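You operate a simulated robot arm through the tools that you are given. There is no shell and no other tool. Be economical: measure what you need, move in short steps, check, and stop when the job is done.

The job below is to be done with a simulated robot arm. You get a single attempt, and the scene is never put back.

## Task
Press the cube on the slide at HIGH load and put it in the tray that the display names.
Fine: slide in, set the load knob, press GO, slide out again.

The check looks at the end state, three seconds after you hand in, the way a careful person would. Anything else that was tipped, shoved, dropped, spilled or broken makes it a failure.

## Robot
A 7-joint arm with a two-finger parallel gripper, fixed in place. Base frame: the origin is at the foot of the arm, x ahead of it, y to its left, z up; the work surface is at about z = 0.824. Lengths are in m, angles in degrees, forces in N, time in s.
With the tool pointing down near the work surface it reaches from about 0.46 to 0.92 m from the base axis. Its first joint turns from -115.0 to 115.0 degrees. Payload 3.91 kg.
The TCP is the grasp point between the finger pads, 0.03 m short of the fingertips. In the tool frame z runs along the fingers and y along their closing line. Largest opening 0.11 m; finger width 0.02, thickness 0.01; the body of the gripper, 0.048 by 0.112 m, starts 0.055 m behind the TCP.
Orientation is that of the tool frame in the base frame, as a unit quaternion [x, y, z, w]. With the fingers straight down and closing along the base's y, the tool's x points along the base's -x, its y along +y and its z along -z.

## Interface
- The arm moves only by the tool step_arm. Its argument "plan" is a list of rows, each a list of 7 numbers: the shift along the tool's x, y, z in units of 50 mm (1.0 is 50 mm), then the turn, a rotation vector about the tool's x, y, z in units of 6 degrees (1.0 is 6 degrees), then the finger opening in m, from 0 to 0.11. In form: [[x, y, z, wx, wy, wz, jaw], ...]. A call has 1 to 10 rows; each row shifts and turns the commanded pose from where the row before left it, along the tool's axes as they then stand. A call with a number of a shift or a turn outside -1 to 1 is refused whole. Each row takes 0.2 s and may step no farther than 0.05 m and 8.6 degrees from the row before; otherwise, or with a gripper value out of range, the whole call is refused. Where a pose cannot be reached the arm comes as near as it can. A force on the tool above 40 N (or 10 N above the force at the start of the call, whichever is more), or a blocked arm, ends the call early, and 0.2 s more pass. Each finger travels about 0.153 m/s and halts on what it meets, pressing with about 25 N; the grip force reading is that of the motor and also rises with nothing between the fingers. The clock runs only during rows and for 0.2 s after the last one: add rows that do not move to give the fingers time. It gives the time, the measured TCP pose, the force on the tool (base axes), the opening and the grip force at its end, in the units of the frame above (readings bear some noise), with the torque about the TCP (base axes, N m) and any sound that the robot's microphone picked up, and new pictures: "views" is both (left out), scene, wrist or none.
- Cameras (640 x 400 px; columns grow to the right, rows downward): "scene" is fixed at [0.4009, -0.4999, 1.3933]; the picture's right is [0.89, -0.46, 0.00], its down [-0.23, -0.44, -0.87] and it looks along [0.40, 0.77, -0.50] (base axes); focal length 310 px, centre (320, 200). "wrist" rides on the gripper at [0.072, 0.017, -0.103] in the tool frame; the picture's right is [-0.23, 0.97, 0.00], its down [-0.76, -0.18, -0.62] and it looks along [-0.61, -0.14, 0.78] (tool axes); focal length 222 px, centre (320, 200). There is no depth. A picture from a camera that has moved, and an enlarged one, comes with that camera's place and axes in the base frame and with its lens.
- raise_lower(by): slides the trunk up (or, below 0, down) by that many m; the arm rides with it, the base frame stays. It gives what a move gives, with no picture.
- close_up(camera, box): a new picture of the part [left, top, right, bottom] of that camera's present view, enlarged. The clock stands still meanwhile.
- close_job(): hands the job in; it is judged then, once.

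Go step by step. Nothing tells you positions but the pictures and the camera data: compare them with the known pose of the tool, close in by small moves and look again before you grip or let go. The budget is 120 turns and 200 pictures, counting those below and the enlarged ones. Unless the task says otherwise, let go and move clear before handing in, and close with one line.

The tools are called by a JSON object that holds its "api" and its "payload". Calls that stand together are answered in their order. step_arm: Moves the arm, as the interface text tells. Its arguments: {"type":"object","properties":{"plan":{"type":"array"},"views":{"type":"string","enum":["both","scene","wrist","none"]}},"required":["plan"]} The other tools are called the same way: raise_lower (by) slides the trunk up or down; close_up (camera, box) takes an enlarged picture of a part of a camera's view; close_job () hands the job in.

At the start:

```text
time: 0.0
ee_pos: [0.6145, 0.2585, 1.1399]
orientation: [0.0, 1.0, 0.0, 0.001]
wrist_force: [0.2, 0.5, -0.1]
moment: [0.02, 0.01, 0.02]
opening: 0.11
grip_force: 0.0
trunk travel left (down, up): [-0.775, 0.215]
```

scene: 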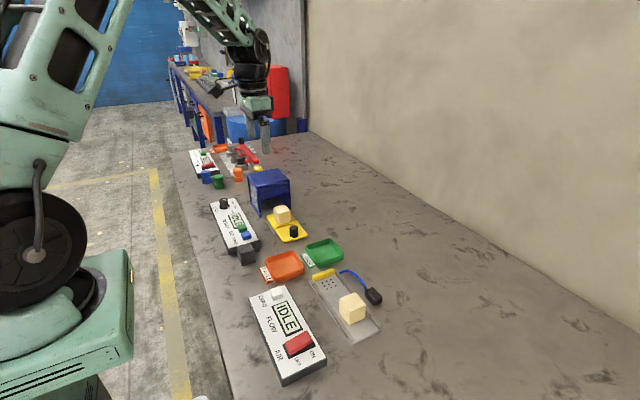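
wrist: 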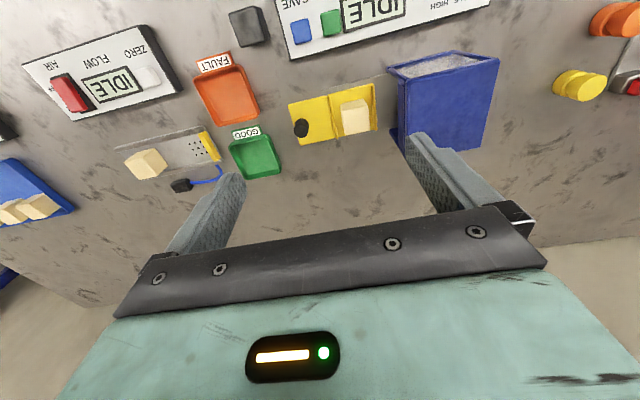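

I see a blue press with a yellow slide carrying a cube, and a panel with an IDLE display, a knob and buttons. There are also two trays and another machine for air flow. I'll look closer at these first.

{"api": "close_up", "payload": {"camera": "scene", "box": [190, 160, 350, 260]}}

{"api": "close_up", "payload": {"camera": "wrist", "box": [180, 0, 500, 200]}}

{"api": "close_up", "payload": {"camera": "scene", "box": [170, 120, 290, 195]}}

{"api": "close_up", "payload": {"camera": "scene", "box": [230, 230, 400, 336]}}

```text
4.00 times, centred on (270, 210) of scene
camera zoom: at [0.4009, -0.4999, 1.3933], right [0.89, -0.46, 0.0], down [-0.23, -0.44, -0.87], along [0.4, 0.77, -0.5], focal length 1239 px, centre (520, 160)
```

zoom: 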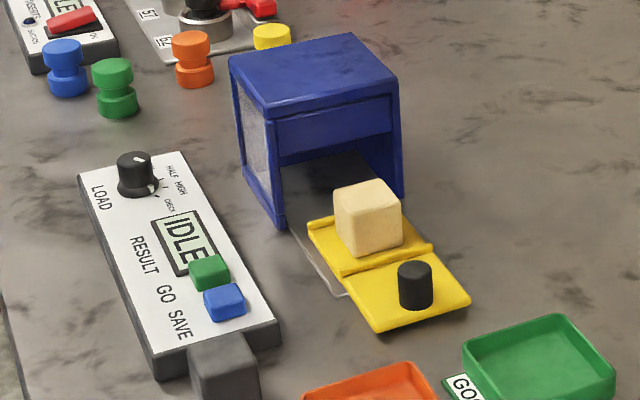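

```text
2.00 times, centred on (340, 100) of wrist
camera zoom: at [0.5408, 0.2763, 1.244], right [0.23, 0.97, 0.0], down [0.76, -0.18, 0.62], along [0.61, -0.14, -0.78], focal length 444 px, centre (280, 400)
```

zoom: 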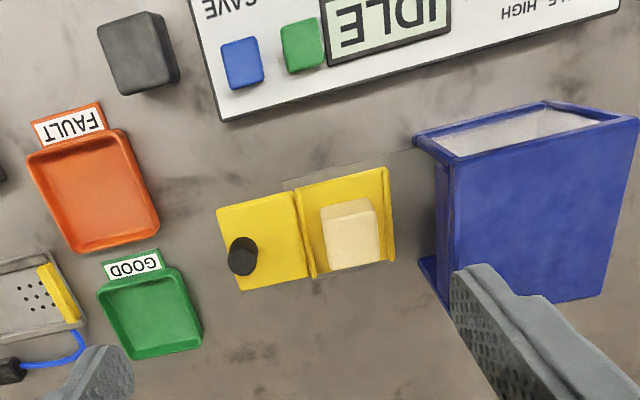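

```text
5.33 times, centred on (230, 158) of scene
camera zoom: at [0.4009, -0.4999, 1.3933], right [0.89, -0.46, 0.0], down [-0.23, -0.44, -0.87], along [0.4, 0.77, -0.5], focal length 1652 px, centre (800, 427)
```

zoom: 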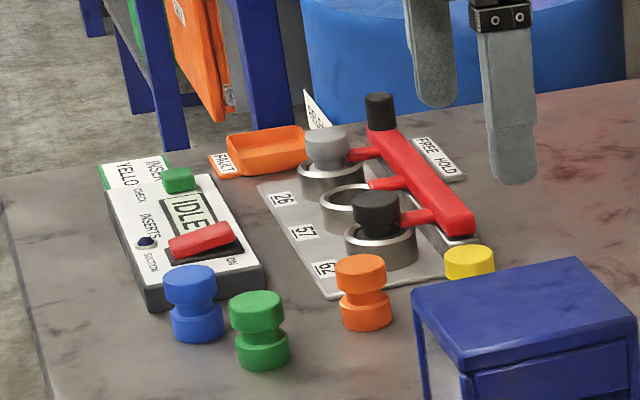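

```text
3.76 times, centred on (315, 283) of scene
camera zoom: at [0.4009, -0.4999, 1.3933], right [0.89, -0.46, 0.0], down [-0.23, -0.44, -0.87], along [0.4, 0.77, -0.5], focal length 1166 px, centre (339, -112)
```

zoom: 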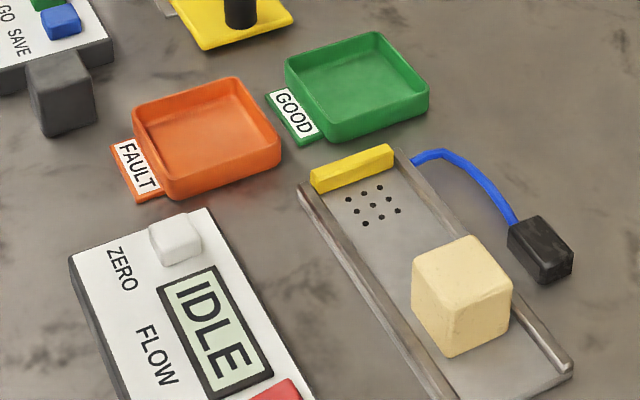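

The slide runs along +y at x≈0.68, its knob is near (0.677, 0.20), and the press opening faces -y. I'll turn the wrist so the fingers close along x and the camera looks toward the press.

{"api": "step_arm", "payload": {"plan": [[0, 0, 0, 0, 0, -1, 0.11], [0, 0, 0, 0, 0, -1, 0.11], [0, 0, 0, 0, 0, -1, 0.11], [0, 0, 0, 0, 0, -1, 0.11], [0, 0, 0, 0, 0, -1, 0.11], [0, 0, 0, 0, 0, -1, 0.11], [0, 0, 0, 0, 0, -1, 0.11], [0, 0, 0, 0, 0, -1, 0.11], [0, 0, 0, 0, 0, -1, 0.11], [0, 0, 0, 0, 0, -1, 0.11]], "views": "none"}}

{"api": "step_arm", "payload": {"plan": [[0, 0, 0, 0, 0, -1, 0.06], [0, 0, 0, 0, 0, -1, 0.06], [0, 0, 0, 0, 0, -1, 0.06], [0, 0, 0, 0, 0, -1, 0.06], [0, 0, 0, 0, 0, -1, 0.06], [0, 0, 0, 0, 0, 0, 0.06]], "views": "none"}}

```text
time: 2.2
ee_pos: [0.6146, 0.2598, 1.1386]
orientation: [-0.5, 0.866, -0.001, 0.001]
wrist_force: [0.6, 0.4, -0.3]
moment: [0.02, 0.0, -0.03]
opening: 0.1099
grip_force: 0.1
trunk travel left (down, up): [-0.775, 0.215]
```

```text
time: 3.6
ee_pos: [0.6137, 0.2582, 1.141]
orientation: [0.707, -0.707, 0.0, -0.001]
wrist_force: [0.1, 0.0, -0.2]
moment: [0.01, -0.04, 0.02]
opening: 0.0598
grip_force: 0.0
trunk travel left (down, up): [-0.775, 0.215]
```

The tool now has x along -y and y along -x. I'll back off in y and look over the press and panel.

{"api": "step_arm", "payload": {"plan": [[0.9, 0, 0.4, 0, 0, 0, 0.06], [0.9, 0, 0.4, 0, 0, 0, 0.06], [0, 0, 0, 0, 0, 0, 0.06]], "views": "wrist"}}

{"api": "close_up", "payload": {"camera": "wrist", "box": [160, 0, 480, 200]}}

```text
time: 4.4
ee_pos: [0.6142, 0.1683, 1.0983]
orientation: [-0.707, 0.708, 0.0, 0.001]
wrist_force: [-0.4, 0.2, -0.4]
moment: [-0.01, -0.01, -0.01]
opening: 0.06
grip_force: 0.0
trunk travel left (down, up): [-0.775, 0.215]
camera wrist: at [0.5959, 0.0963, 1.2029], right [-0.97, 0.23, 0.0], down [0.18, 0.76, 0.62], along [0.14, 0.61, -0.78], focal length 222 px, centre (320, 200)
```

wrist: 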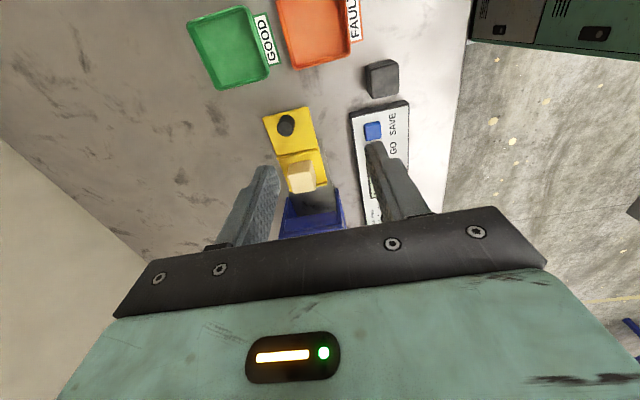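

```text
2.00 times, centred on (320, 100) of wrist
camera zoom: at [0.5959, 0.0963, 1.2029], right [-0.97, 0.23, 0.0], down [0.18, 0.76, 0.62], along [0.14, 0.61, -0.78], focal length 444 px, centre (320, 400)
```

zoom: 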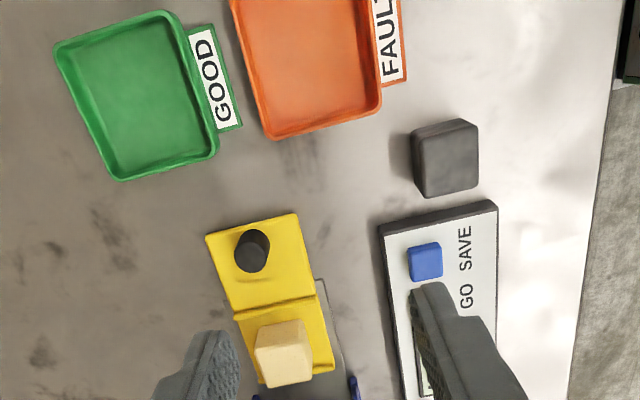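

GO is the green button and SAVE is the blue one. The slide knob is at about (0.677, 0.209), so I'll move above it and stop partway down to check.

{"api": "step_arm", "payload": {"plan": [[-0.42, -0.63, 0.5, 0, 0, 0, 0.06], [-0.4, -0.63, 0.5, 0, 0, 0, 0.06], [0, 0, 0.9, 0, 0, 0, 0.06], [0, 0, 0.9, 0, 0, 0, 0.06], [0, 0, 0, 0, 0, 0, 0.06]]}}

{"api": "close_up", "payload": {"camera": "scene", "box": [190, 160, 350, 260]}}

```text
time: 5.6
ee_pos: [0.6783, 0.2067, 0.9609]
orientation: [-0.707, 0.707, -0.001, 0.001]
wrist_force: [0.3, 0.7, -0.4]
moment: [-0.01, -0.01, 0.01]
opening: 0.0599
grip_force: 0.0
trunk travel left (down, up): [-0.775, 0.215]
camera wrist: at [0.6593, 0.1345, 1.0643], right [-0.97, 0.23, 0.0], down [0.18, 0.76, 0.62], along [0.14, 0.61, -0.78], focal length 222 px, centre (320, 200)
```

scene: 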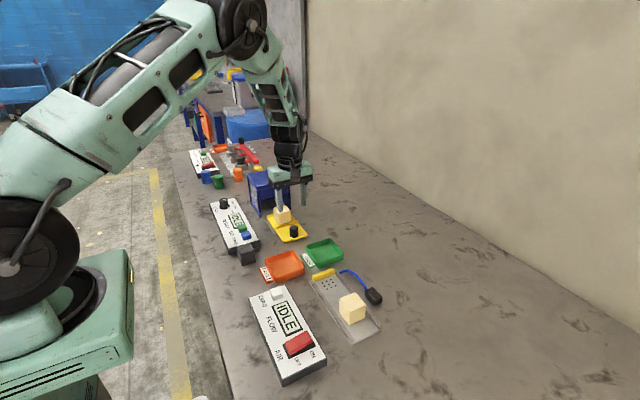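
wrist: 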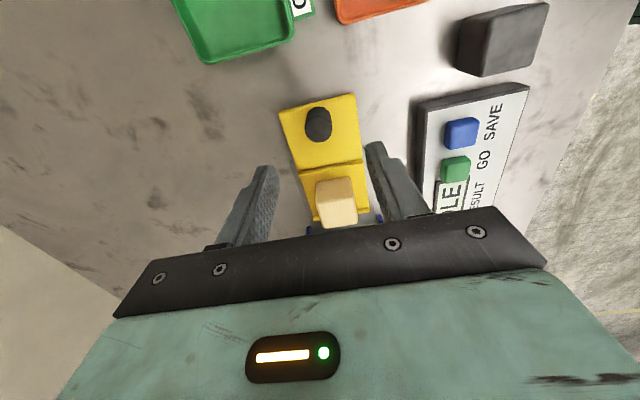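

```text
4.00 times, centred on (270, 210) of scene
camera zoom: at [0.4009, -0.4999, 1.3933], right [0.89, -0.46, 0.0], down [-0.23, -0.44, -0.87], along [0.4, 0.77, -0.5], focal length 1239 px, centre (520, 160)
```

zoom: 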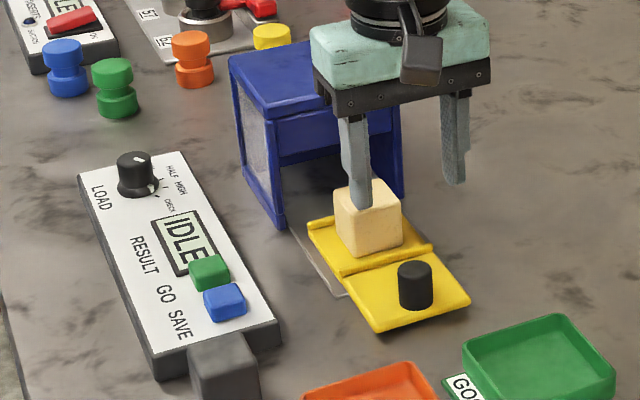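

I'm lined up to within a few mm, so I'll go down around the knob, stopping with the tips just above the plate.

{"api": "step_arm", "payload": {"plan": [[0.07, 0.03, 0.6, 0, 0, 0, 0.06], [0, 0, 0.6, 0, 0, 0, 0.06], [0, 0, 0.5, 0, 0, 0, 0.06], [0, 0, 0, 0, 0, 0, 0.06]]}}

{"api": "close_up", "payload": {"camera": "scene", "box": [230, 180, 330, 255]}}

```text
time: 6.6
ee_pos: [0.6763, 0.2042, 0.8748]
orientation: [-0.706, 0.708, -0.001, 0.001]
wrist_force: [0.2, 0.6, -0.2]
moment: [-0.01, 0.0, -0.01]
opening: 0.06
grip_force: 0.0
trunk travel left (down, up): [-0.775, 0.215]
camera wrist: at [0.6576, 0.1324, 0.9795], right [-0.97, 0.23, 0.0], down [0.18, 0.76, 0.62], along [0.14, 0.61, -0.78], focal length 222 px, centre (320, 200)
```

scene: 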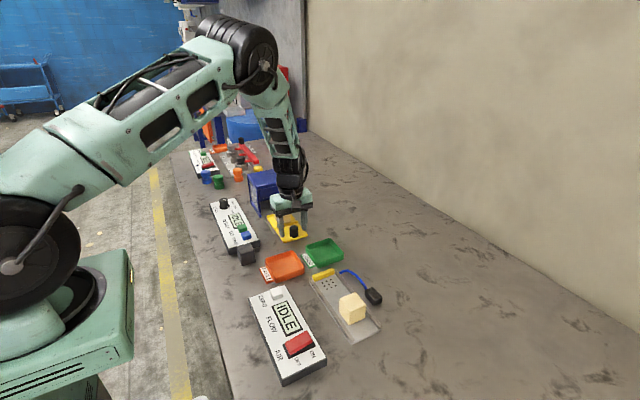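
wrist: 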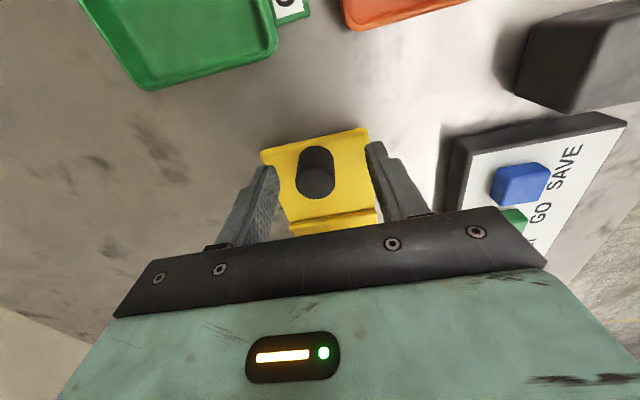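

```text
5.33 times, centred on (280, 218) of scene
camera zoom: at [0.4009, -0.4999, 1.3933], right [0.89, -0.46, 0.0], down [-0.23, -0.44, -0.87], along [0.4, 0.77, -0.5], focal length 1652 px, centre (533, 107)
```

zoom: 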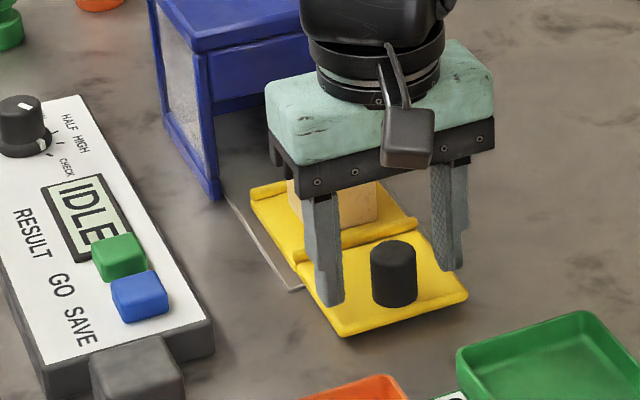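

The fingers straddle the knob, so I'll close on it.

{"api": "step_arm", "payload": {"plan": [[0.03, 0, 0.06, 0, 0, 0, 0.06], [0, 0, 0, 0, 0, 0, 0.015], [0, 0, 0, 0, 0, 0, 0.015], [0, 0, 0, 0, 0, 0, 0.015]], "views": "wrist"}}

```text
time: 7.6
ee_pos: [0.6789, 0.2033, 0.8721]
orientation: [-0.706, 0.708, -0.002, 0.003]
wrist_force: [32.2, 3.4, -5.0]
moment: [0.82, -0.26, -0.26]
opening: 0.0255
grip_force: 44.7
trunk travel left (down, up): [-0.775, 0.215]
camera wrist: at [0.6609, 0.1311, 0.9764], right [-0.97, 0.23, -0.01], down [0.18, 0.76, 0.63], along [0.15, 0.61, -0.78], focal length 222 px, centre (320, 200)
```

wrist: 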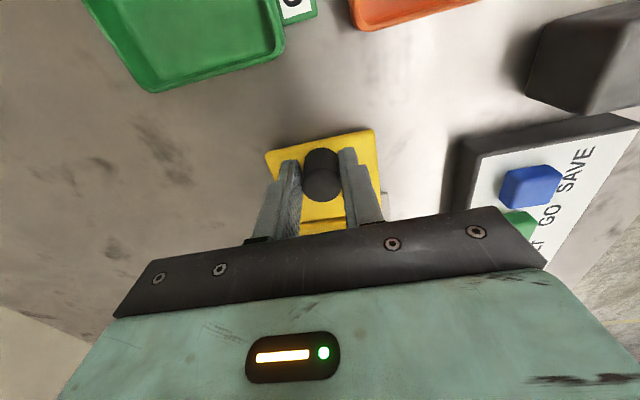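

It gripped with some side load because the knob sits about 3 mm further in +x. I'll relieve that load and then slide in with small steps.

{"api": "step_arm", "payload": {"plan": [[0, -0.06, 0, 0, 0, 0, 0.015], [0, 0, 0, 0, 0, 0, 0.015]], "views": "none"}}

```text
time: 8.2
ee_pos: [0.6801, 0.2023, 0.8726]
orientation: [-0.706, 0.708, -0.001, 0.0]
wrist_force: [21.4, 1.4, 3.6]
moment: [0.32, 0.04, -0.16]
opening: 0.0253
grip_force: 45.1
trunk travel left (down, up): [-0.775, 0.215]
```

{"api": "step_arm", "payload": {"plan": [[0, -0.08, 0, 0, 0, 0, 0.015], [0, 0, 0, 0, 0, 0, 0.015]], "views": "none"}}

```text
time: 8.8
ee_pos: [0.6799, 0.2038, 0.8732]
orientation: [0.707, -0.707, 0.0, 0.002]
wrist_force: [-7.5, -1.6, 14.7]
moment: [0.23, -0.13, 0.17]
opening: 0.0252
grip_force: 45.4
trunk travel left (down, up): [-0.775, 0.215]
```

The load is relieved, so I'll slide it in along +y.

{"api": "step_arm", "payload": {"plan": [[-0.3, 0, 0, 0, 0, 0, 0.015], [-0.3, 0, 0, 0, 0, 0, 0.015], [-0.3, 0, 0, 0, 0, 0, 0.015], [-0.3, 0, 0, 0, 0, 0, 0.015]]}}

{"api": "close_up", "payload": {"camera": "scene", "box": [220, 160, 320, 235]}}

```text
time: 9.8
ee_pos: [0.6809, 0.2656, 0.8729]
orientation: [0.707, -0.707, 0.0, 0.001]
wrist_force: [-30.9, -0.3, 18.5]
moment: [-0.54, 0.37, 0.17]
opening: 0.0252
grip_force: 44.8
trunk travel left (down, up): [-0.775, 0.215]
camera wrist: at [0.6621, 0.1938, 0.9766], right [-0.97, 0.23, 0.0], down [0.18, 0.76, 0.62], along [0.14, 0.61, -0.78], focal length 222 px, centre (320, 200)
```

scene: 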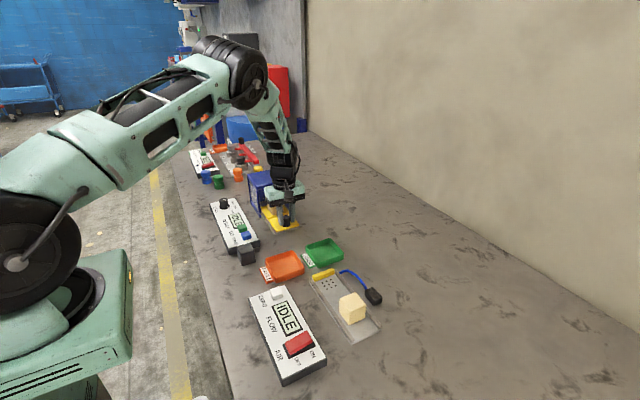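
wrist: 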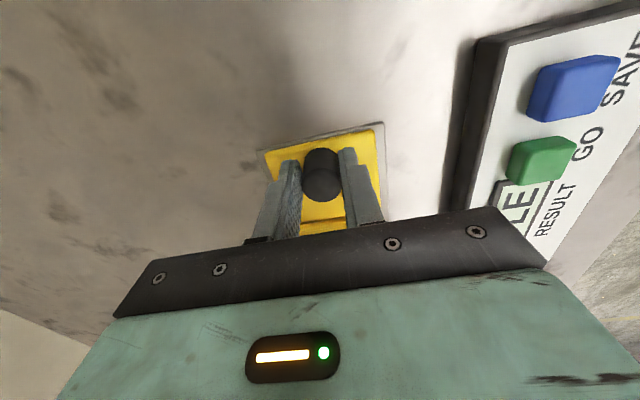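

```text
5.33 times, centred on (270, 198) of scene
camera zoom: at [0.4009, -0.4999, 1.3933], right [0.89, -0.46, 0.0], down [-0.23, -0.44, -0.87], along [0.4, 0.77, -0.5], focal length 1652 px, centre (587, 213)
```

zoom: 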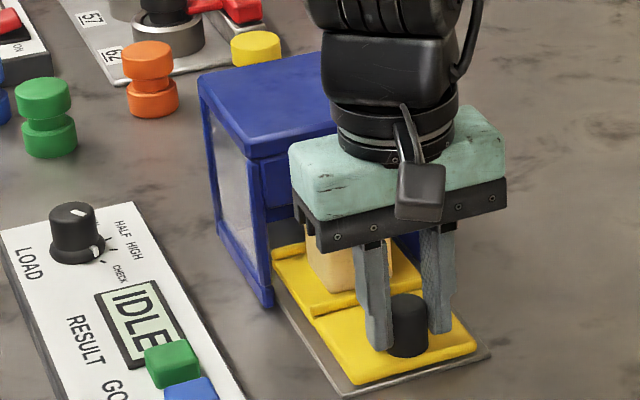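

The slide moves freely but there's a sideways load building, so I'll trim that and keep going.

{"api": "step_arm", "payload": {"plan": [[0, 0.08, -0.03, 0, 0, 0, 0.015], [-0.2, 0, 0, 0, 0, 0, 0.015], [-0.2, 0, 0, 0, 0, 0, 0.015]], "views": "none"}}

```text
time: 10.6
ee_pos: [0.6809, 0.2849, 0.8729]
orientation: [-0.706, 0.708, -0.001, -0.001]
wrist_force: [-9.6, 0.4, -9.7]
moment: [0.79, 0.52, -0.15]
opening: 0.0255
grip_force: 45.0
trunk travel left (down, up): [-0.775, 0.215]
```

{"api": "step_arm", "payload": {"plan": [[-0.2, 0.02, 0.01, 0, 0, 0, 0.015], [-0.2, 0, 0, 0, 0, 0, 0.015], [-0.2, 0, 0, 0, 0, 0, 0.015]]}}

{"api": "close_up", "payload": {"camera": "scene", "box": [220, 160, 320, 235]}}

```text
time: 11.4
ee_pos: [0.6793, 0.3141, 0.8731]
orientation: [-0.707, 0.707, -0.001, 0.0]
wrist_force: [0.3, 0.9, -15.0]
moment: [-0.73, 0.39, 0.05]
opening: 0.0253
grip_force: 44.5
trunk travel left (down, up): [-0.775, 0.215]
camera wrist: at [0.6618, 0.2424, 0.9767], right [-0.97, 0.23, 0.0], down [0.18, 0.76, 0.62], along [0.14, 0.61, -0.78], focal length 222 px, centre (320, 200)
```

scene: 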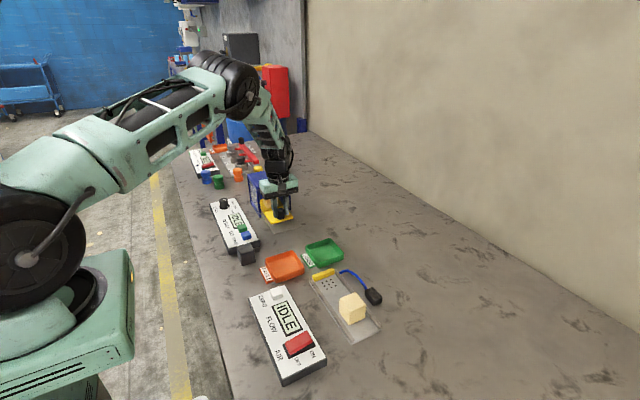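
wrist: 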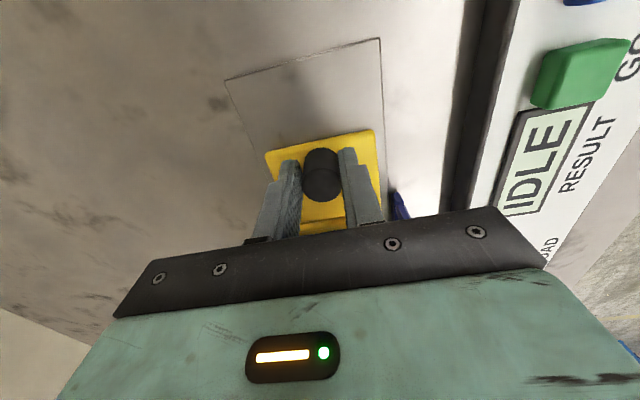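

```text
5.33 times, centred on (270, 198) of scene
camera zoom: at [0.4009, -0.4999, 1.3933], right [0.89, -0.46, 0.0], down [-0.23, -0.44, -0.87], along [0.4, 0.77, -0.5], focal length 1652 px, centre (587, 213)
```

zoom: 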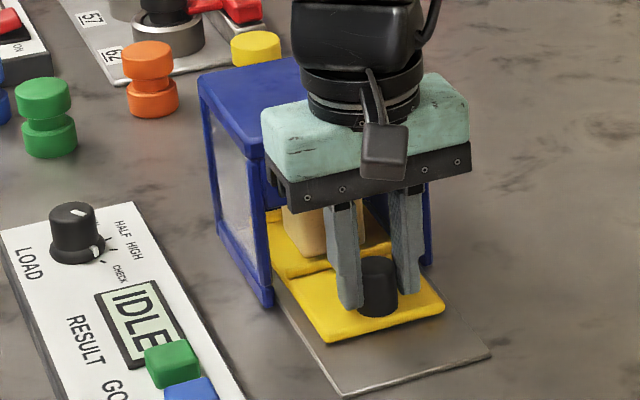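

The slide is nearly in, and the gripper body will come close to the press face at y≈0.373. I'll advance in small steps and watch the force.

{"api": "step_arm", "payload": {"plan": [[-0.12, 0, 0.04, 0, 0, 0, 0.015], [-0.12, 0, 0, 0, 0, 0, 0.015], [-0.12, 0, 0, 0, 0, 0, 0.015], [-0.12, 0, 0, 0, 0, 0, 0.015]]}}

{"api": "close_up", "payload": {"camera": "scene", "box": [220, 160, 320, 235]}}

```text
time: 12.1
ee_pos: [0.6795, 0.3223, 0.8722]
orientation: [-0.707, 0.707, -0.007, -0.007]
wrist_force: [-10.6, -25.3, 17.9]
moment: [1.8, 0.4, 0.38]
opening: 0.0258
grip_force: 45.0
trunk travel left (down, up): [-0.775, 0.215]
stopped in row 3: the force on the tool passed its limit at 64 N (the readings are from after the stop); the commanded pose is now the measured one
camera wrist: at [0.6621, 0.2518, 0.9776], right [-0.97, 0.23, 0.0], down [0.18, 0.77, 0.61], along [0.14, 0.59, -0.79], focal length 222 px, centre (320, 200)
```

scene: 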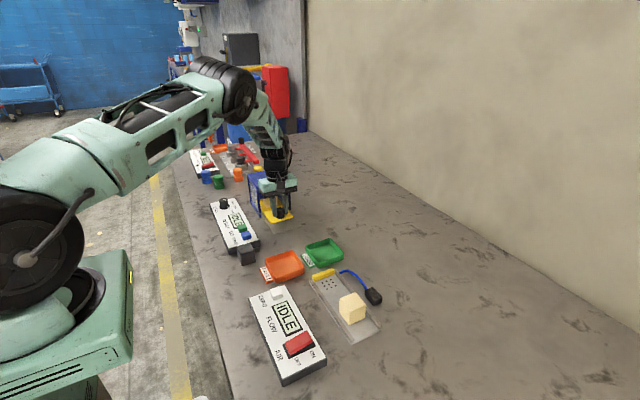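
wrist: 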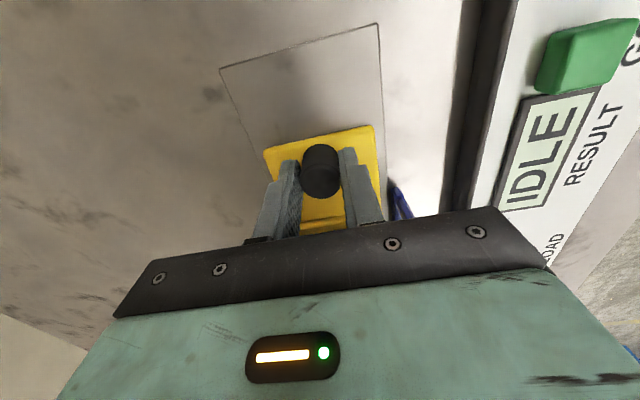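

```text
5.33 times, centred on (270, 198) of scene
camera zoom: at [0.4009, -0.4999, 1.3933], right [0.89, -0.46, 0.0], down [-0.23, -0.44, -0.87], along [0.4, 0.77, -0.5], focal length 1652 px, centre (587, 213)
```

zoom: 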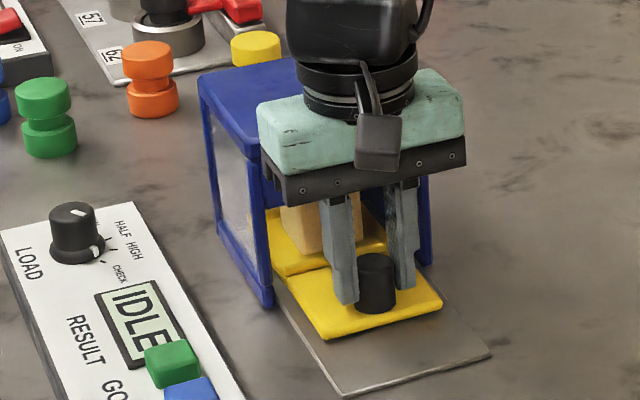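

It stopped at y≈0.322 after 0.119 m of travel, which looks like the end stop. I'll release, go up and check.

{"api": "step_arm", "payload": {"plan": [[0.04, 0, 0, 0, 0, 0, 0.015], [0, 0, 0, 0, 0, 0, 0.05], [0, 0, 0, 0, 0, 0, 0.05], [0, 0, -0.8, 0, 0, 0, 0.05], [0.5, 0, -0.8, 0, 0, 0, 0.05], [1, 0, -0.5, 0, 0, 0, 0.05], [1, 0, 0, 0, 0, 0, 0.05]], "views": "wrist"}}

{"api": "close_up", "payload": {"camera": "scene", "box": [200, 160, 320, 250]}}

```text
refused: row 6 steps farther than a row can; nothing moved
```

```text
4.44 times, centred on (260, 205) of scene
camera zoom: at [0.4009, -0.4999, 1.3933], right [0.89, -0.46, 0.0], down [-0.23, -0.44, -0.87], along [0.4, 0.77, -0.5], focal length 1376 px, centre (587, 178)
```

zoom: 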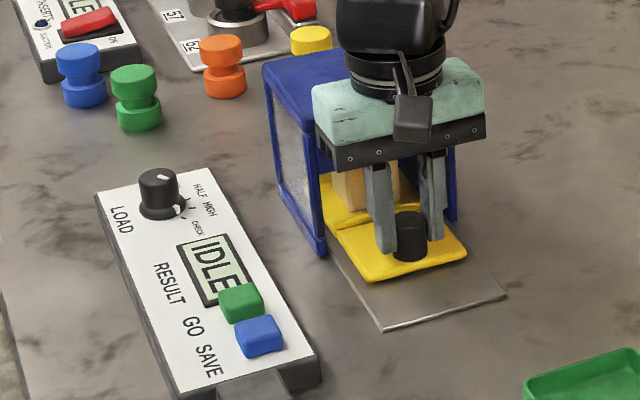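

{"api": "step_arm", "payload": {"plan": [[0.04, 0, 0, 0, 0, 0, 0.015], [0, 0, 0, 0, 0, 0, 0.05], [0, 0, 0, 0, 0, 0, 0.05], [0, 0, -0.8, 0, 0, 0, 0.05], [0.3, 0, -0.8, 0, -0.2, 0, 0.05], [0.8, 0, -0.3, 0, 0, 0, 0.05], [1, 0, 0, 0, 0, 0, 0.05], [0, 0, 0, 0, 0, 0, 0.05]], "views": "wrist"}}

{"api": "close_up", "payload": {"camera": "scene", "box": [200, 160, 320, 250]}}

```text
time: 13.9
ee_pos: [0.6787, 0.219, 0.9649]
orientation: [-0.707, 0.707, 0.002, 0.001]
wrist_force: [0.3, 0.5, -0.2]
moment: [-0.01, -0.02, 0.0]
opening: 0.0502
grip_force: 0.2
trunk travel left (down, up): [-0.775, 0.215]
camera wrist: at [0.661, 0.147, 1.0684], right [-0.97, 0.23, 0.0], down [0.18, 0.76, 0.63], along [0.14, 0.61, -0.78], focal length 222 px, centre (320, 200)
```

wrist: 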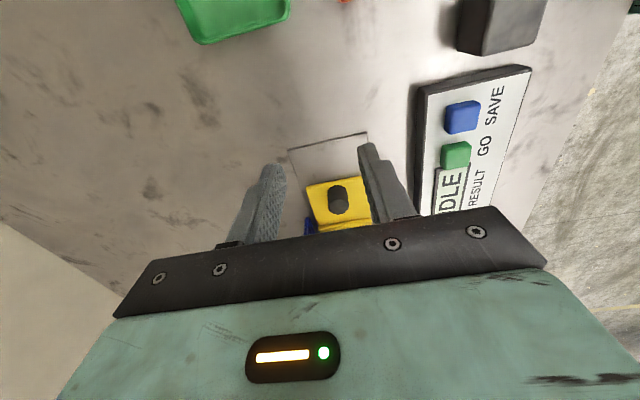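

```text
4.44 times, centred on (260, 205) of scene
camera zoom: at [0.4009, -0.4999, 1.3933], right [0.89, -0.46, 0.0], down [-0.23, -0.44, -0.87], along [0.4, 0.77, -0.5], focal length 1376 px, centre (587, 178)
```

zoom: 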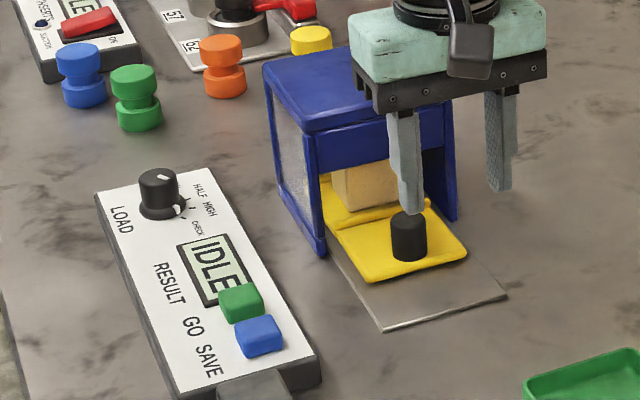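

The cube is inside. I'll give the knob a gentle nudge with closed fingers to confirm the slide is fully home.

{"api": "step_arm", "payload": {"plan": [[0, 0, 0, 0, 0, 0, 0], [-0.4, 0, 0.6, 0, 0, 0, 0], [-0.4, 0, 0.6, 0, 0, 0, 0], [0, 0, 0.6, 0, 0, 0, 0], [-0.5, 0, 0, 0, 0, 0, 0], [-0.15, 0, 0, 0, 0, 0, 0], [-0.1, 0, 0, 0, 0, 0, 0], [-0.1, 0, 0, 0, 0, 0, 0], [-0.1, 0, 0, 0, 0, 0, 0]], "views": "none"}}

{"api": "close_up", "payload": {"camera": "scene", "box": [200, 160, 320, 250]}}

```text
time: 15.9
ee_pos: [0.6821, 0.3011, 0.8764]
orientation: [-0.705, 0.709, 0.0, -0.002]
wrist_force: [-6.2, -31.6, 10.6]
moment: [-0.53, 0.34, 0.08]
opening: 0.0001
grip_force: 25.2
trunk travel left (down, up): [-0.775, 0.215]
```

```text
4.44 times, centred on (260, 205) of scene
camera zoom: at [0.4009, -0.4999, 1.3933], right [0.89, -0.46, 0.0], down [-0.23, -0.44, -0.87], along [0.4, 0.77, -0.5], focal length 1376 px, centre (587, 178)
```

zoom: 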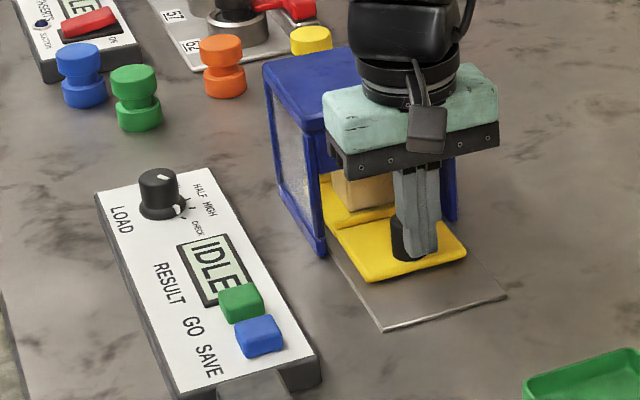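

It's solidly home at the stop. Next I'll back off, rise and look at the load knob.

{"api": "step_arm", "payload": {"plan": [[0.3, 0, 0, 0, 0, 0, 0], [0, 0, -0.9, 0, 0, 0, 0], [0, 0, -0.9, 0, 0, 0, 0], [0, 0, -0.9, 0, 0, 0, 0], [0, 0, -0.9, 0, 0, 0, 0.06], [0, 0.9, 0, 0, 0, 0, 0.06], [-0.2, 0.9, 0, 0, 0, 0, 0.06], [-0.2, 0.9, 0, 0, 0, 0, 0.06], [-0.4, 0.5, 0, 0, 0, 0, 0.06], [0, 0, 0, 0, 0, 0, 0.06]], "views": "wrist"}}

{"api": "close_up", "payload": {"camera": "wrist", "box": [220, 80, 420, 220]}}

{"api": "close_up", "payload": {"camera": "scene", "box": [200, 185, 264, 225]}}

```text
time: 18.1
ee_pos: [0.5201, 0.3302, 1.0577]
orientation: [-0.707, 0.707, 0.002, 0.001]
wrist_force: [0.0, -0.5, 0.3]
moment: [-0.01, 0.0, 0.0]
opening: 0.0597
grip_force: 0.0
trunk travel left (down, up): [-0.775, 0.215]
camera wrist: at [0.502, 0.2576, 1.1613], right [-0.97, 0.23, 0.0], down [0.18, 0.76, 0.63], along [0.14, 0.61, -0.78], focal length 222 px, centre (320, 200)
```

wrist: 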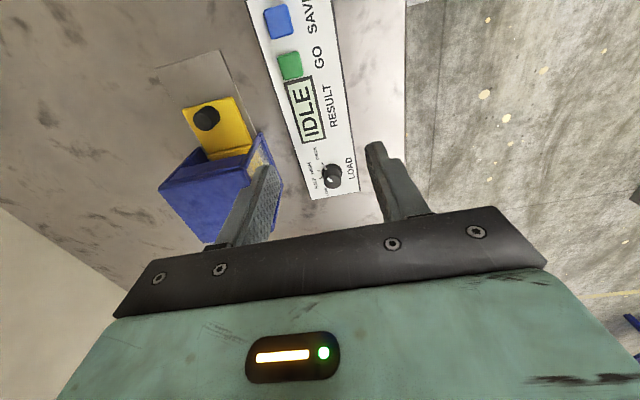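

```text
2.86 times, centred on (320, 150) of wrist
camera zoom: at [0.502, 0.2576, 1.1613], right [-0.97, 0.23, 0.0], down [0.18, 0.76, 0.63], along [0.14, 0.61, -0.78], focal length 635 px, centre (320, 343)
```

zoom: 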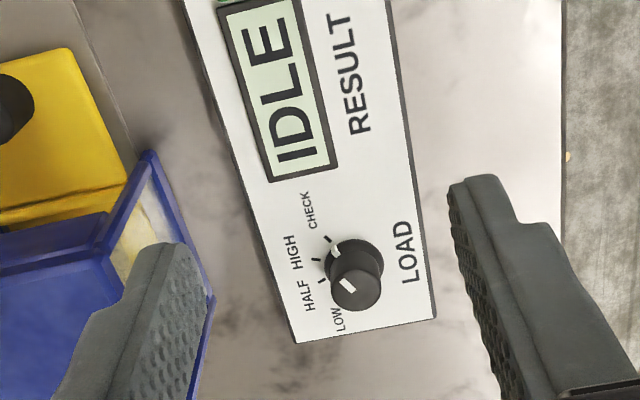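

```text
10.00 times, centred on (232, 205) of scene
camera zoom: at [0.4009, -0.4999, 1.3933], right [0.89, -0.46, 0.0], down [-0.23, -0.44, -0.87], along [0.4, 0.77, -0.5], focal length 3097 px, centre (1200, 150)
```

zoom: 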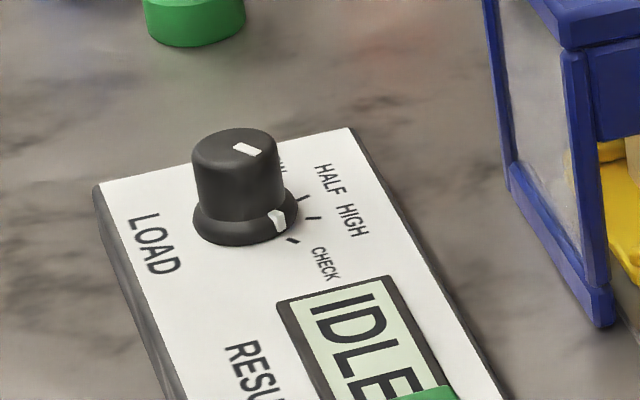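

The dial reads LOW, HALF, HIGH, CHECK, and the pointer looks near CHECK or HIGH. I'll get a closer view.

{"api": "step_arm", "payload": {"plan": [[-0.6, 0, 0.6, 0, 0, 0, 0.08], [-0.5, 0, 0.6, 0, 0, 0, 0.08], [0, 0, 0.4, 0, 0, 0, 0.08], [0, 0, 0, 0, 0, 0, 0.08]], "views": "wrist"}}

{"api": "close_up", "payload": {"camera": "wrist", "box": [260, 100, 380, 220]}}

```text
time: 19.1
ee_pos: [0.5211, 0.3869, 0.9754]
orientation: [-0.706, 0.708, 0.002, 0.002]
wrist_force: [-0.6, 0.3, 0.2]
moment: [-0.03, 0.01, -0.03]
opening: 0.0799
grip_force: 0.0
trunk travel left (down, up): [-0.775, 0.215]
camera wrist: at [0.5029, 0.3144, 1.0788], right [-0.97, 0.23, 0.0], down [0.18, 0.76, 0.63], along [0.14, 0.61, -0.78], focal length 222 px, centre (320, 200)
```

wrist: 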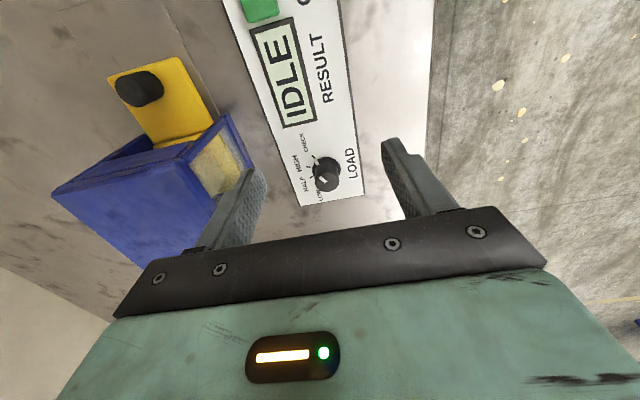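

```text
3.33 times, centred on (320, 160) of wrist
camera zoom: at [0.5029, 0.3144, 1.0788], right [-0.97, 0.23, 0.0], down [0.18, 0.76, 0.63], along [0.14, 0.61, -0.78], focal length 740 px, centre (320, 333)
```

zoom: 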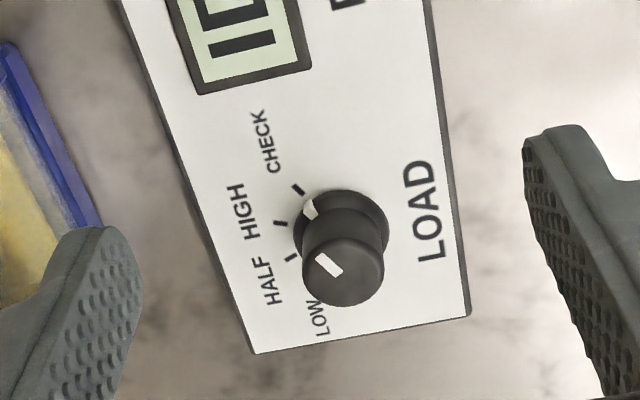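

The pointer is at CHECK, so HIGH is about 40° counter-clockwise seen from above. The knob axis is near (0.525, 0.448) with its top at z≈0.876, so I'll position above it.

{"api": "step_arm", "payload": {"plan": [[-0.61, -0.04, 0.3, 0, 0, 0, 0.06], [-0.61, -0.04, 0.3, 0, 0, 0, 0.06], [0, 0, 0.5, 0, 0, 0, 0.06], [0, 0, 0, 0, 0, 0, 0.06]], "views": "wrist"}}

{"api": "close_up", "payload": {"camera": "scene", "box": [190, 175, 270, 235]}}

```text
time: 20.1
ee_pos: [0.5249, 0.4449, 0.9205]
orientation: [-0.707, 0.708, 0.002, 0.002]
wrist_force: [0.0, 0.2, 0.1]
moment: [-0.01, -0.03, 0.02]
opening: 0.0603
grip_force: 0.0
trunk travel left (down, up): [-0.775, 0.215]
camera wrist: at [0.5067, 0.3728, 1.0238], right [-0.97, 0.23, 0.0], down [0.18, 0.76, 0.63], along [0.14, 0.61, -0.78], focal length 222 px, centre (320, 200)
```

wrist: 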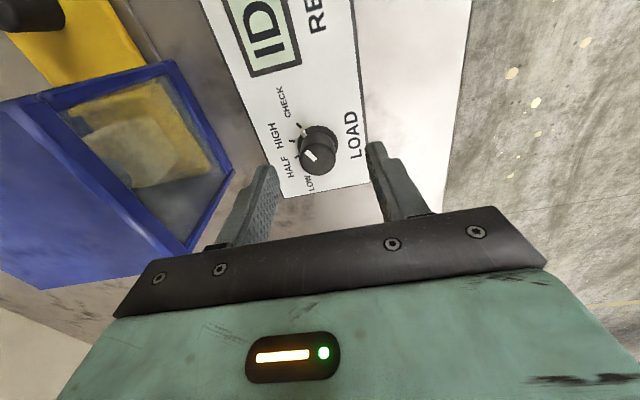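

```text
6.67 times, centred on (230, 205) of scene
camera zoom: at [0.4009, -0.4999, 1.3933], right [0.89, -0.46, 0.0], down [-0.23, -0.44, -0.87], along [0.4, 0.77, -0.5], focal length 2065 px, centre (920, 167)
```

zoom: 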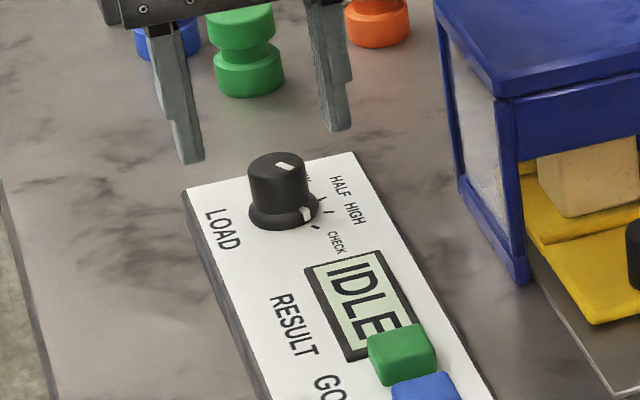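

I'm centred on the knob. I'll lower 30 mm and grip it gently.

{"api": "step_arm", "payload": {"plan": [[-0.05, 0, 0.3, 0, 0, 0, 0.06], [0, 0, 0.3, 0, 0, 0, 0.06], [0, 0, 0, 0, 0, 0, 0.02], [0, 0, 0, 0, 0, 0, 0.02], [0, 0, 0, 0, 0, 0, 0.02]], "views": "wrist"}}

{"api": "close_up", "payload": {"camera": "scene", "box": [190, 175, 270, 235]}}

```text
time: 21.3
ee_pos: [0.5293, 0.4488, 0.8894]
orientation: [-0.706, 0.709, 0.001, 0.002]
wrist_force: [14.8, 1.2, -7.9]
moment: [0.7, -0.58, -0.04]
opening: 0.0276
grip_force: 44.6
trunk travel left (down, up): [-0.775, 0.215]
camera wrist: at [0.5097, 0.3759, 0.9939], right [-0.97, 0.23, 0.0], down [0.18, 0.76, 0.63], along [0.14, 0.61, -0.78], focal length 222 px, centre (320, 200)
```

wrist: 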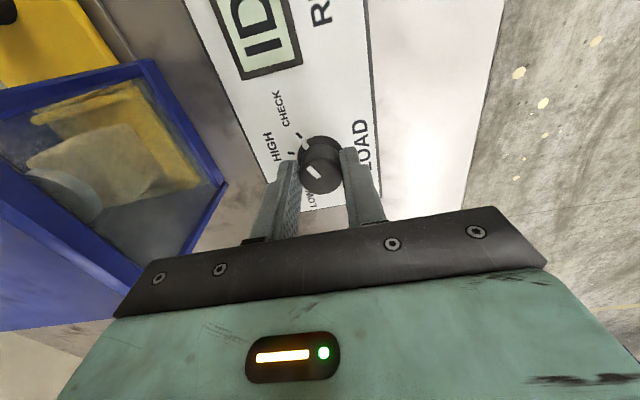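

```text
6.67 times, centred on (230, 205) of scene
camera zoom: at [0.4009, -0.4999, 1.3933], right [0.89, -0.46, 0.0], down [-0.23, -0.44, -0.87], along [0.4, 0.77, -0.5], focal length 2065 px, centre (920, 167)
```

zoom: 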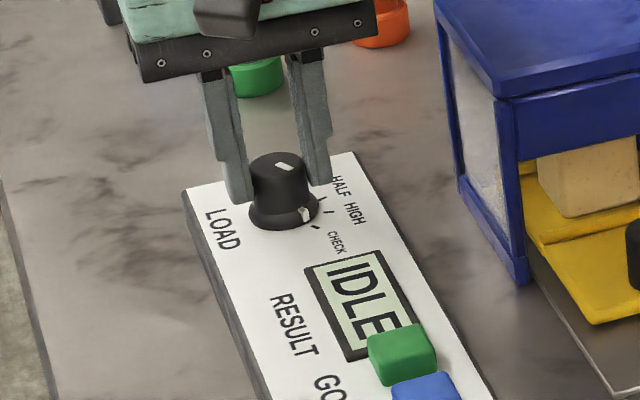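

I have a good grip, so I'll rotate about 40° counter-clockwise.

{"api": "step_arm", "payload": {"plan": [[0, -0.04, 0, 0, 0, 0, 0.02], [0, 0, 0, 0, 0, -0.95, 0.02], [0, 0, 0, 0, 0, -0.95, 0.02], [0, 0, 0, 0, 0, -0.95, 0.02], [0, 0, 0, 0, 0, -0.95, 0.02], [0, 0, 0, 0, 0, -0.95, 0.02], [0, 0, 0, 0, 0, -0.95, 0.02], [0, 0, 0, 0, 0, -0.95, 0.02], [0, 0, 0, 0, 0, 0, 0.02]], "views": "wrist"}}

{"api": "close_up", "payload": {"camera": "scene", "box": [190, 175, 270, 235]}}

```text
time: 23.3
ee_pos: [0.5311, 0.4501, 0.8903]
orientation: [0.906, -0.424, -0.001, -0.002]
wrist_force: [29.0, -6.0, -10.1]
moment: [-0.12, -0.45, -0.07]
opening: 0.0272
grip_force: 44.8
trunk travel left (down, up): [-0.775, 0.215]
camera wrist: at [0.5623, 0.3828, 0.9943], right [-0.89, -0.45, 0.0], down [-0.35, 0.7, 0.63], along [-0.28, 0.56, -0.78], focal length 222 px, centre (320, 200)
```

wrist: 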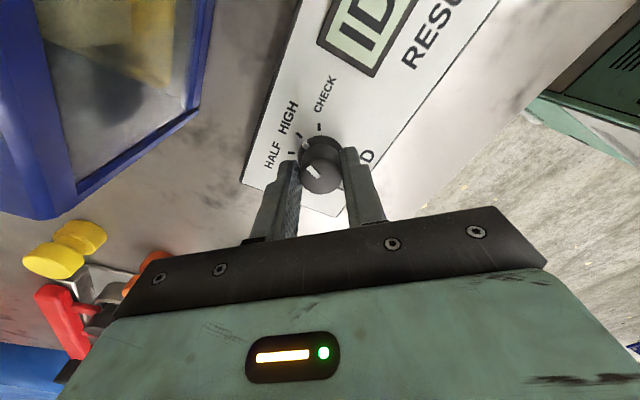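

```text
6.67 times, centred on (230, 205) of scene
camera zoom: at [0.4009, -0.4999, 1.3933], right [0.89, -0.46, 0.0], down [-0.23, -0.44, -0.87], along [0.4, 0.77, -0.5], focal length 2065 px, centre (920, 167)
```

zoom: 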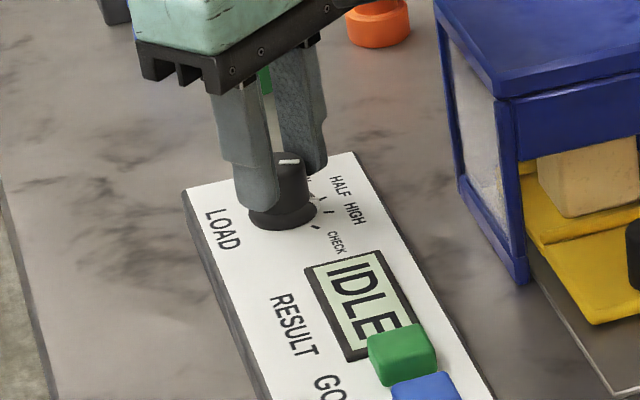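

{"api": "close_up", "payload": {"camera": "wrist", "box": [250, 80, 370, 220]}}

```text
2.86 times, centred on (310, 150) of wrist
camera zoom: at [0.5623, 0.3828, 0.9943], right [-0.89, -0.45, 0.0], down [-0.35, 0.7, 0.63], along [-0.28, 0.56, -0.78], focal length 635 px, centre (349, 343)
```

zoom: 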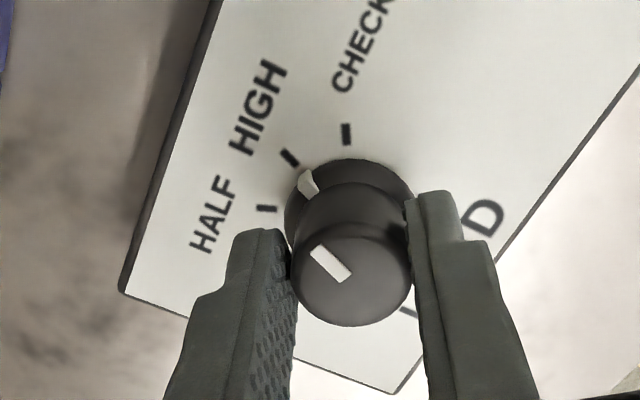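

The pointer lines up with HIGH. I'll release, rise and verify.

{"api": "step_arm", "payload": {"plan": [[0, 0, 0, 0, 0, 0, 0.06], [0, 0, 0, 0, 0, 0, 0.06], [0, 0, -0.6, 0, 0, 0, 0.06], [0, 0, -0.8, 0, 0, 0, 0.06], [0.5, 0, -0.5, 0, 0, 0, 0.06], [0, 0, 0, 0, 0, 0, 0.06]], "views": "wrist"}}

{"api": "close_up", "payload": {"camera": "wrist", "box": [240, 70, 400, 230]}}

{"api": "close_up", "payload": {"camera": "scene", "box": [200, 185, 264, 225]}}

```text
time: 24.7
ee_pos: [0.5429, 0.4316, 0.9873]
orientation: [0.906, -0.424, -0.002, -0.002]
wrist_force: [-0.4, 1.0, -0.6]
moment: [-0.01, 0.0, 0.02]
opening: 0.0602
grip_force: 0.2
trunk travel left (down, up): [-0.775, 0.215]
camera wrist: at [0.5755, 0.3656, 1.0911], right [-0.89, -0.45, 0.0], down [-0.35, 0.7, 0.63], along [-0.28, 0.56, -0.78], focal length 222 px, centre (320, 200)
```

wrist: 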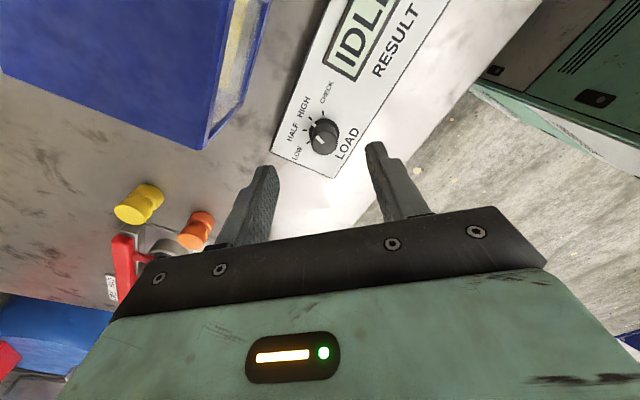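

```text
2.50 times, centred on (320, 150) of wrist
camera zoom: at [0.5755, 0.3656, 1.0911], right [-0.89, -0.45, 0.0], down [-0.35, 0.7, 0.63], along [-0.28, 0.56, -0.78], focal length 555 px, centre (320, 325)
```

zoom: 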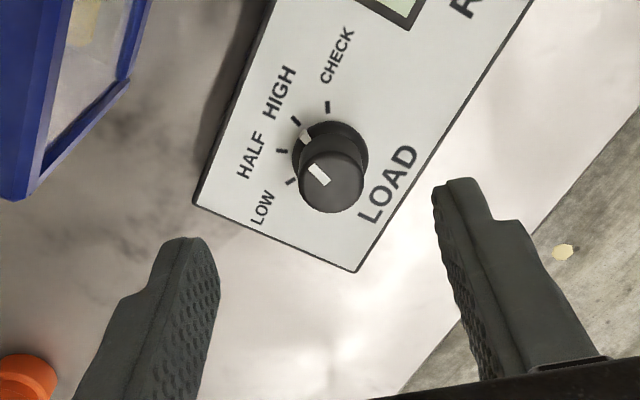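

```text
10.00 times, centred on (232, 205) of scene
camera zoom: at [0.4009, -0.4999, 1.3933], right [0.89, -0.46, 0.0], down [-0.23, -0.44, -0.87], along [0.4, 0.77, -0.5], focal length 3097 px, centre (1200, 150)
```

zoom: 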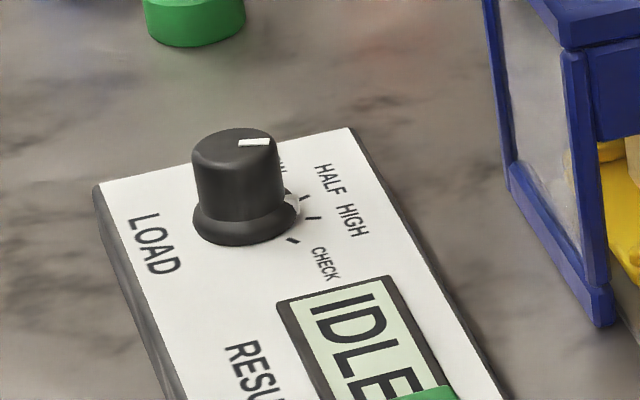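

The knob is at HIGH. Next I'll turn the wrist back, close the fingers and go to look at GO from behind.

{"api": "step_arm", "payload": {"plan": [[0, 0, -0.5, 0, 0, 0.95, 0], [0, 0, 0, 0, 0, 0.95, 0], [0, 0, 0, 0, 0, 0.95, 0], [0, 0, 0, 0, 0, 0.95, 0], [0, 0, 0, 0, 0, 0.95, 0], [0, 0, 0, 0, 0, 0.95, 0], [0, 0, 0, 0, 0, 0.95, 0]], "views": "none"}}

{"api": "step_arm", "payload": {"plan": [[0.9, 0, 0, 0, 0, 0, 0], [0.9, 0, 0, 0, 0, 0, 0], [0.9, 0, 0.2, 0, 0, 0, 0], [0.9, 0, 0.3, 0, 0, 0, 0], [0.3, 0, 0, 0, 0, 0, 0], [0, 0, 0, 0, 0, 0, 0]], "views": "wrist"}}

```text
time: 26.3
ee_pos: [0.542, 0.4302, 1.0123]
orientation: [-0.705, 0.709, 0.002, 0.001]
wrist_force: [-0.1, -0.6, -0.5]
moment: [0.01, 0.01, 0.02]
opening: 0.0
grip_force: 24.8
trunk travel left (down, up): [-0.775, 0.215]
```

```text
time: 27.7
ee_pos: [0.5424, 0.2344, 0.9848]
orientation: [-0.706, 0.708, 0.001, 0.002]
wrist_force: [0.7, 0.2, 0.4]
moment: [0.04, -0.03, 0.01]
opening: 0.0
grip_force: 25.3
trunk travel left (down, up): [-0.775, 0.215]
camera wrist: at [0.5235, 0.162, 1.0882], right [-0.97, 0.23, 0.0], down [0.18, 0.76, 0.63], along [0.14, 0.61, -0.78], focal length 222 px, centre (320, 200)
```

wrist: 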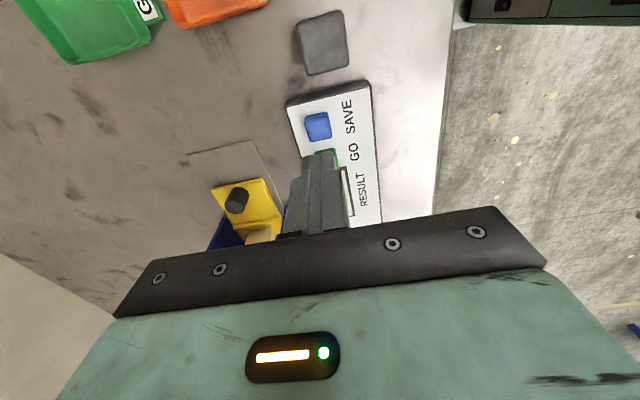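

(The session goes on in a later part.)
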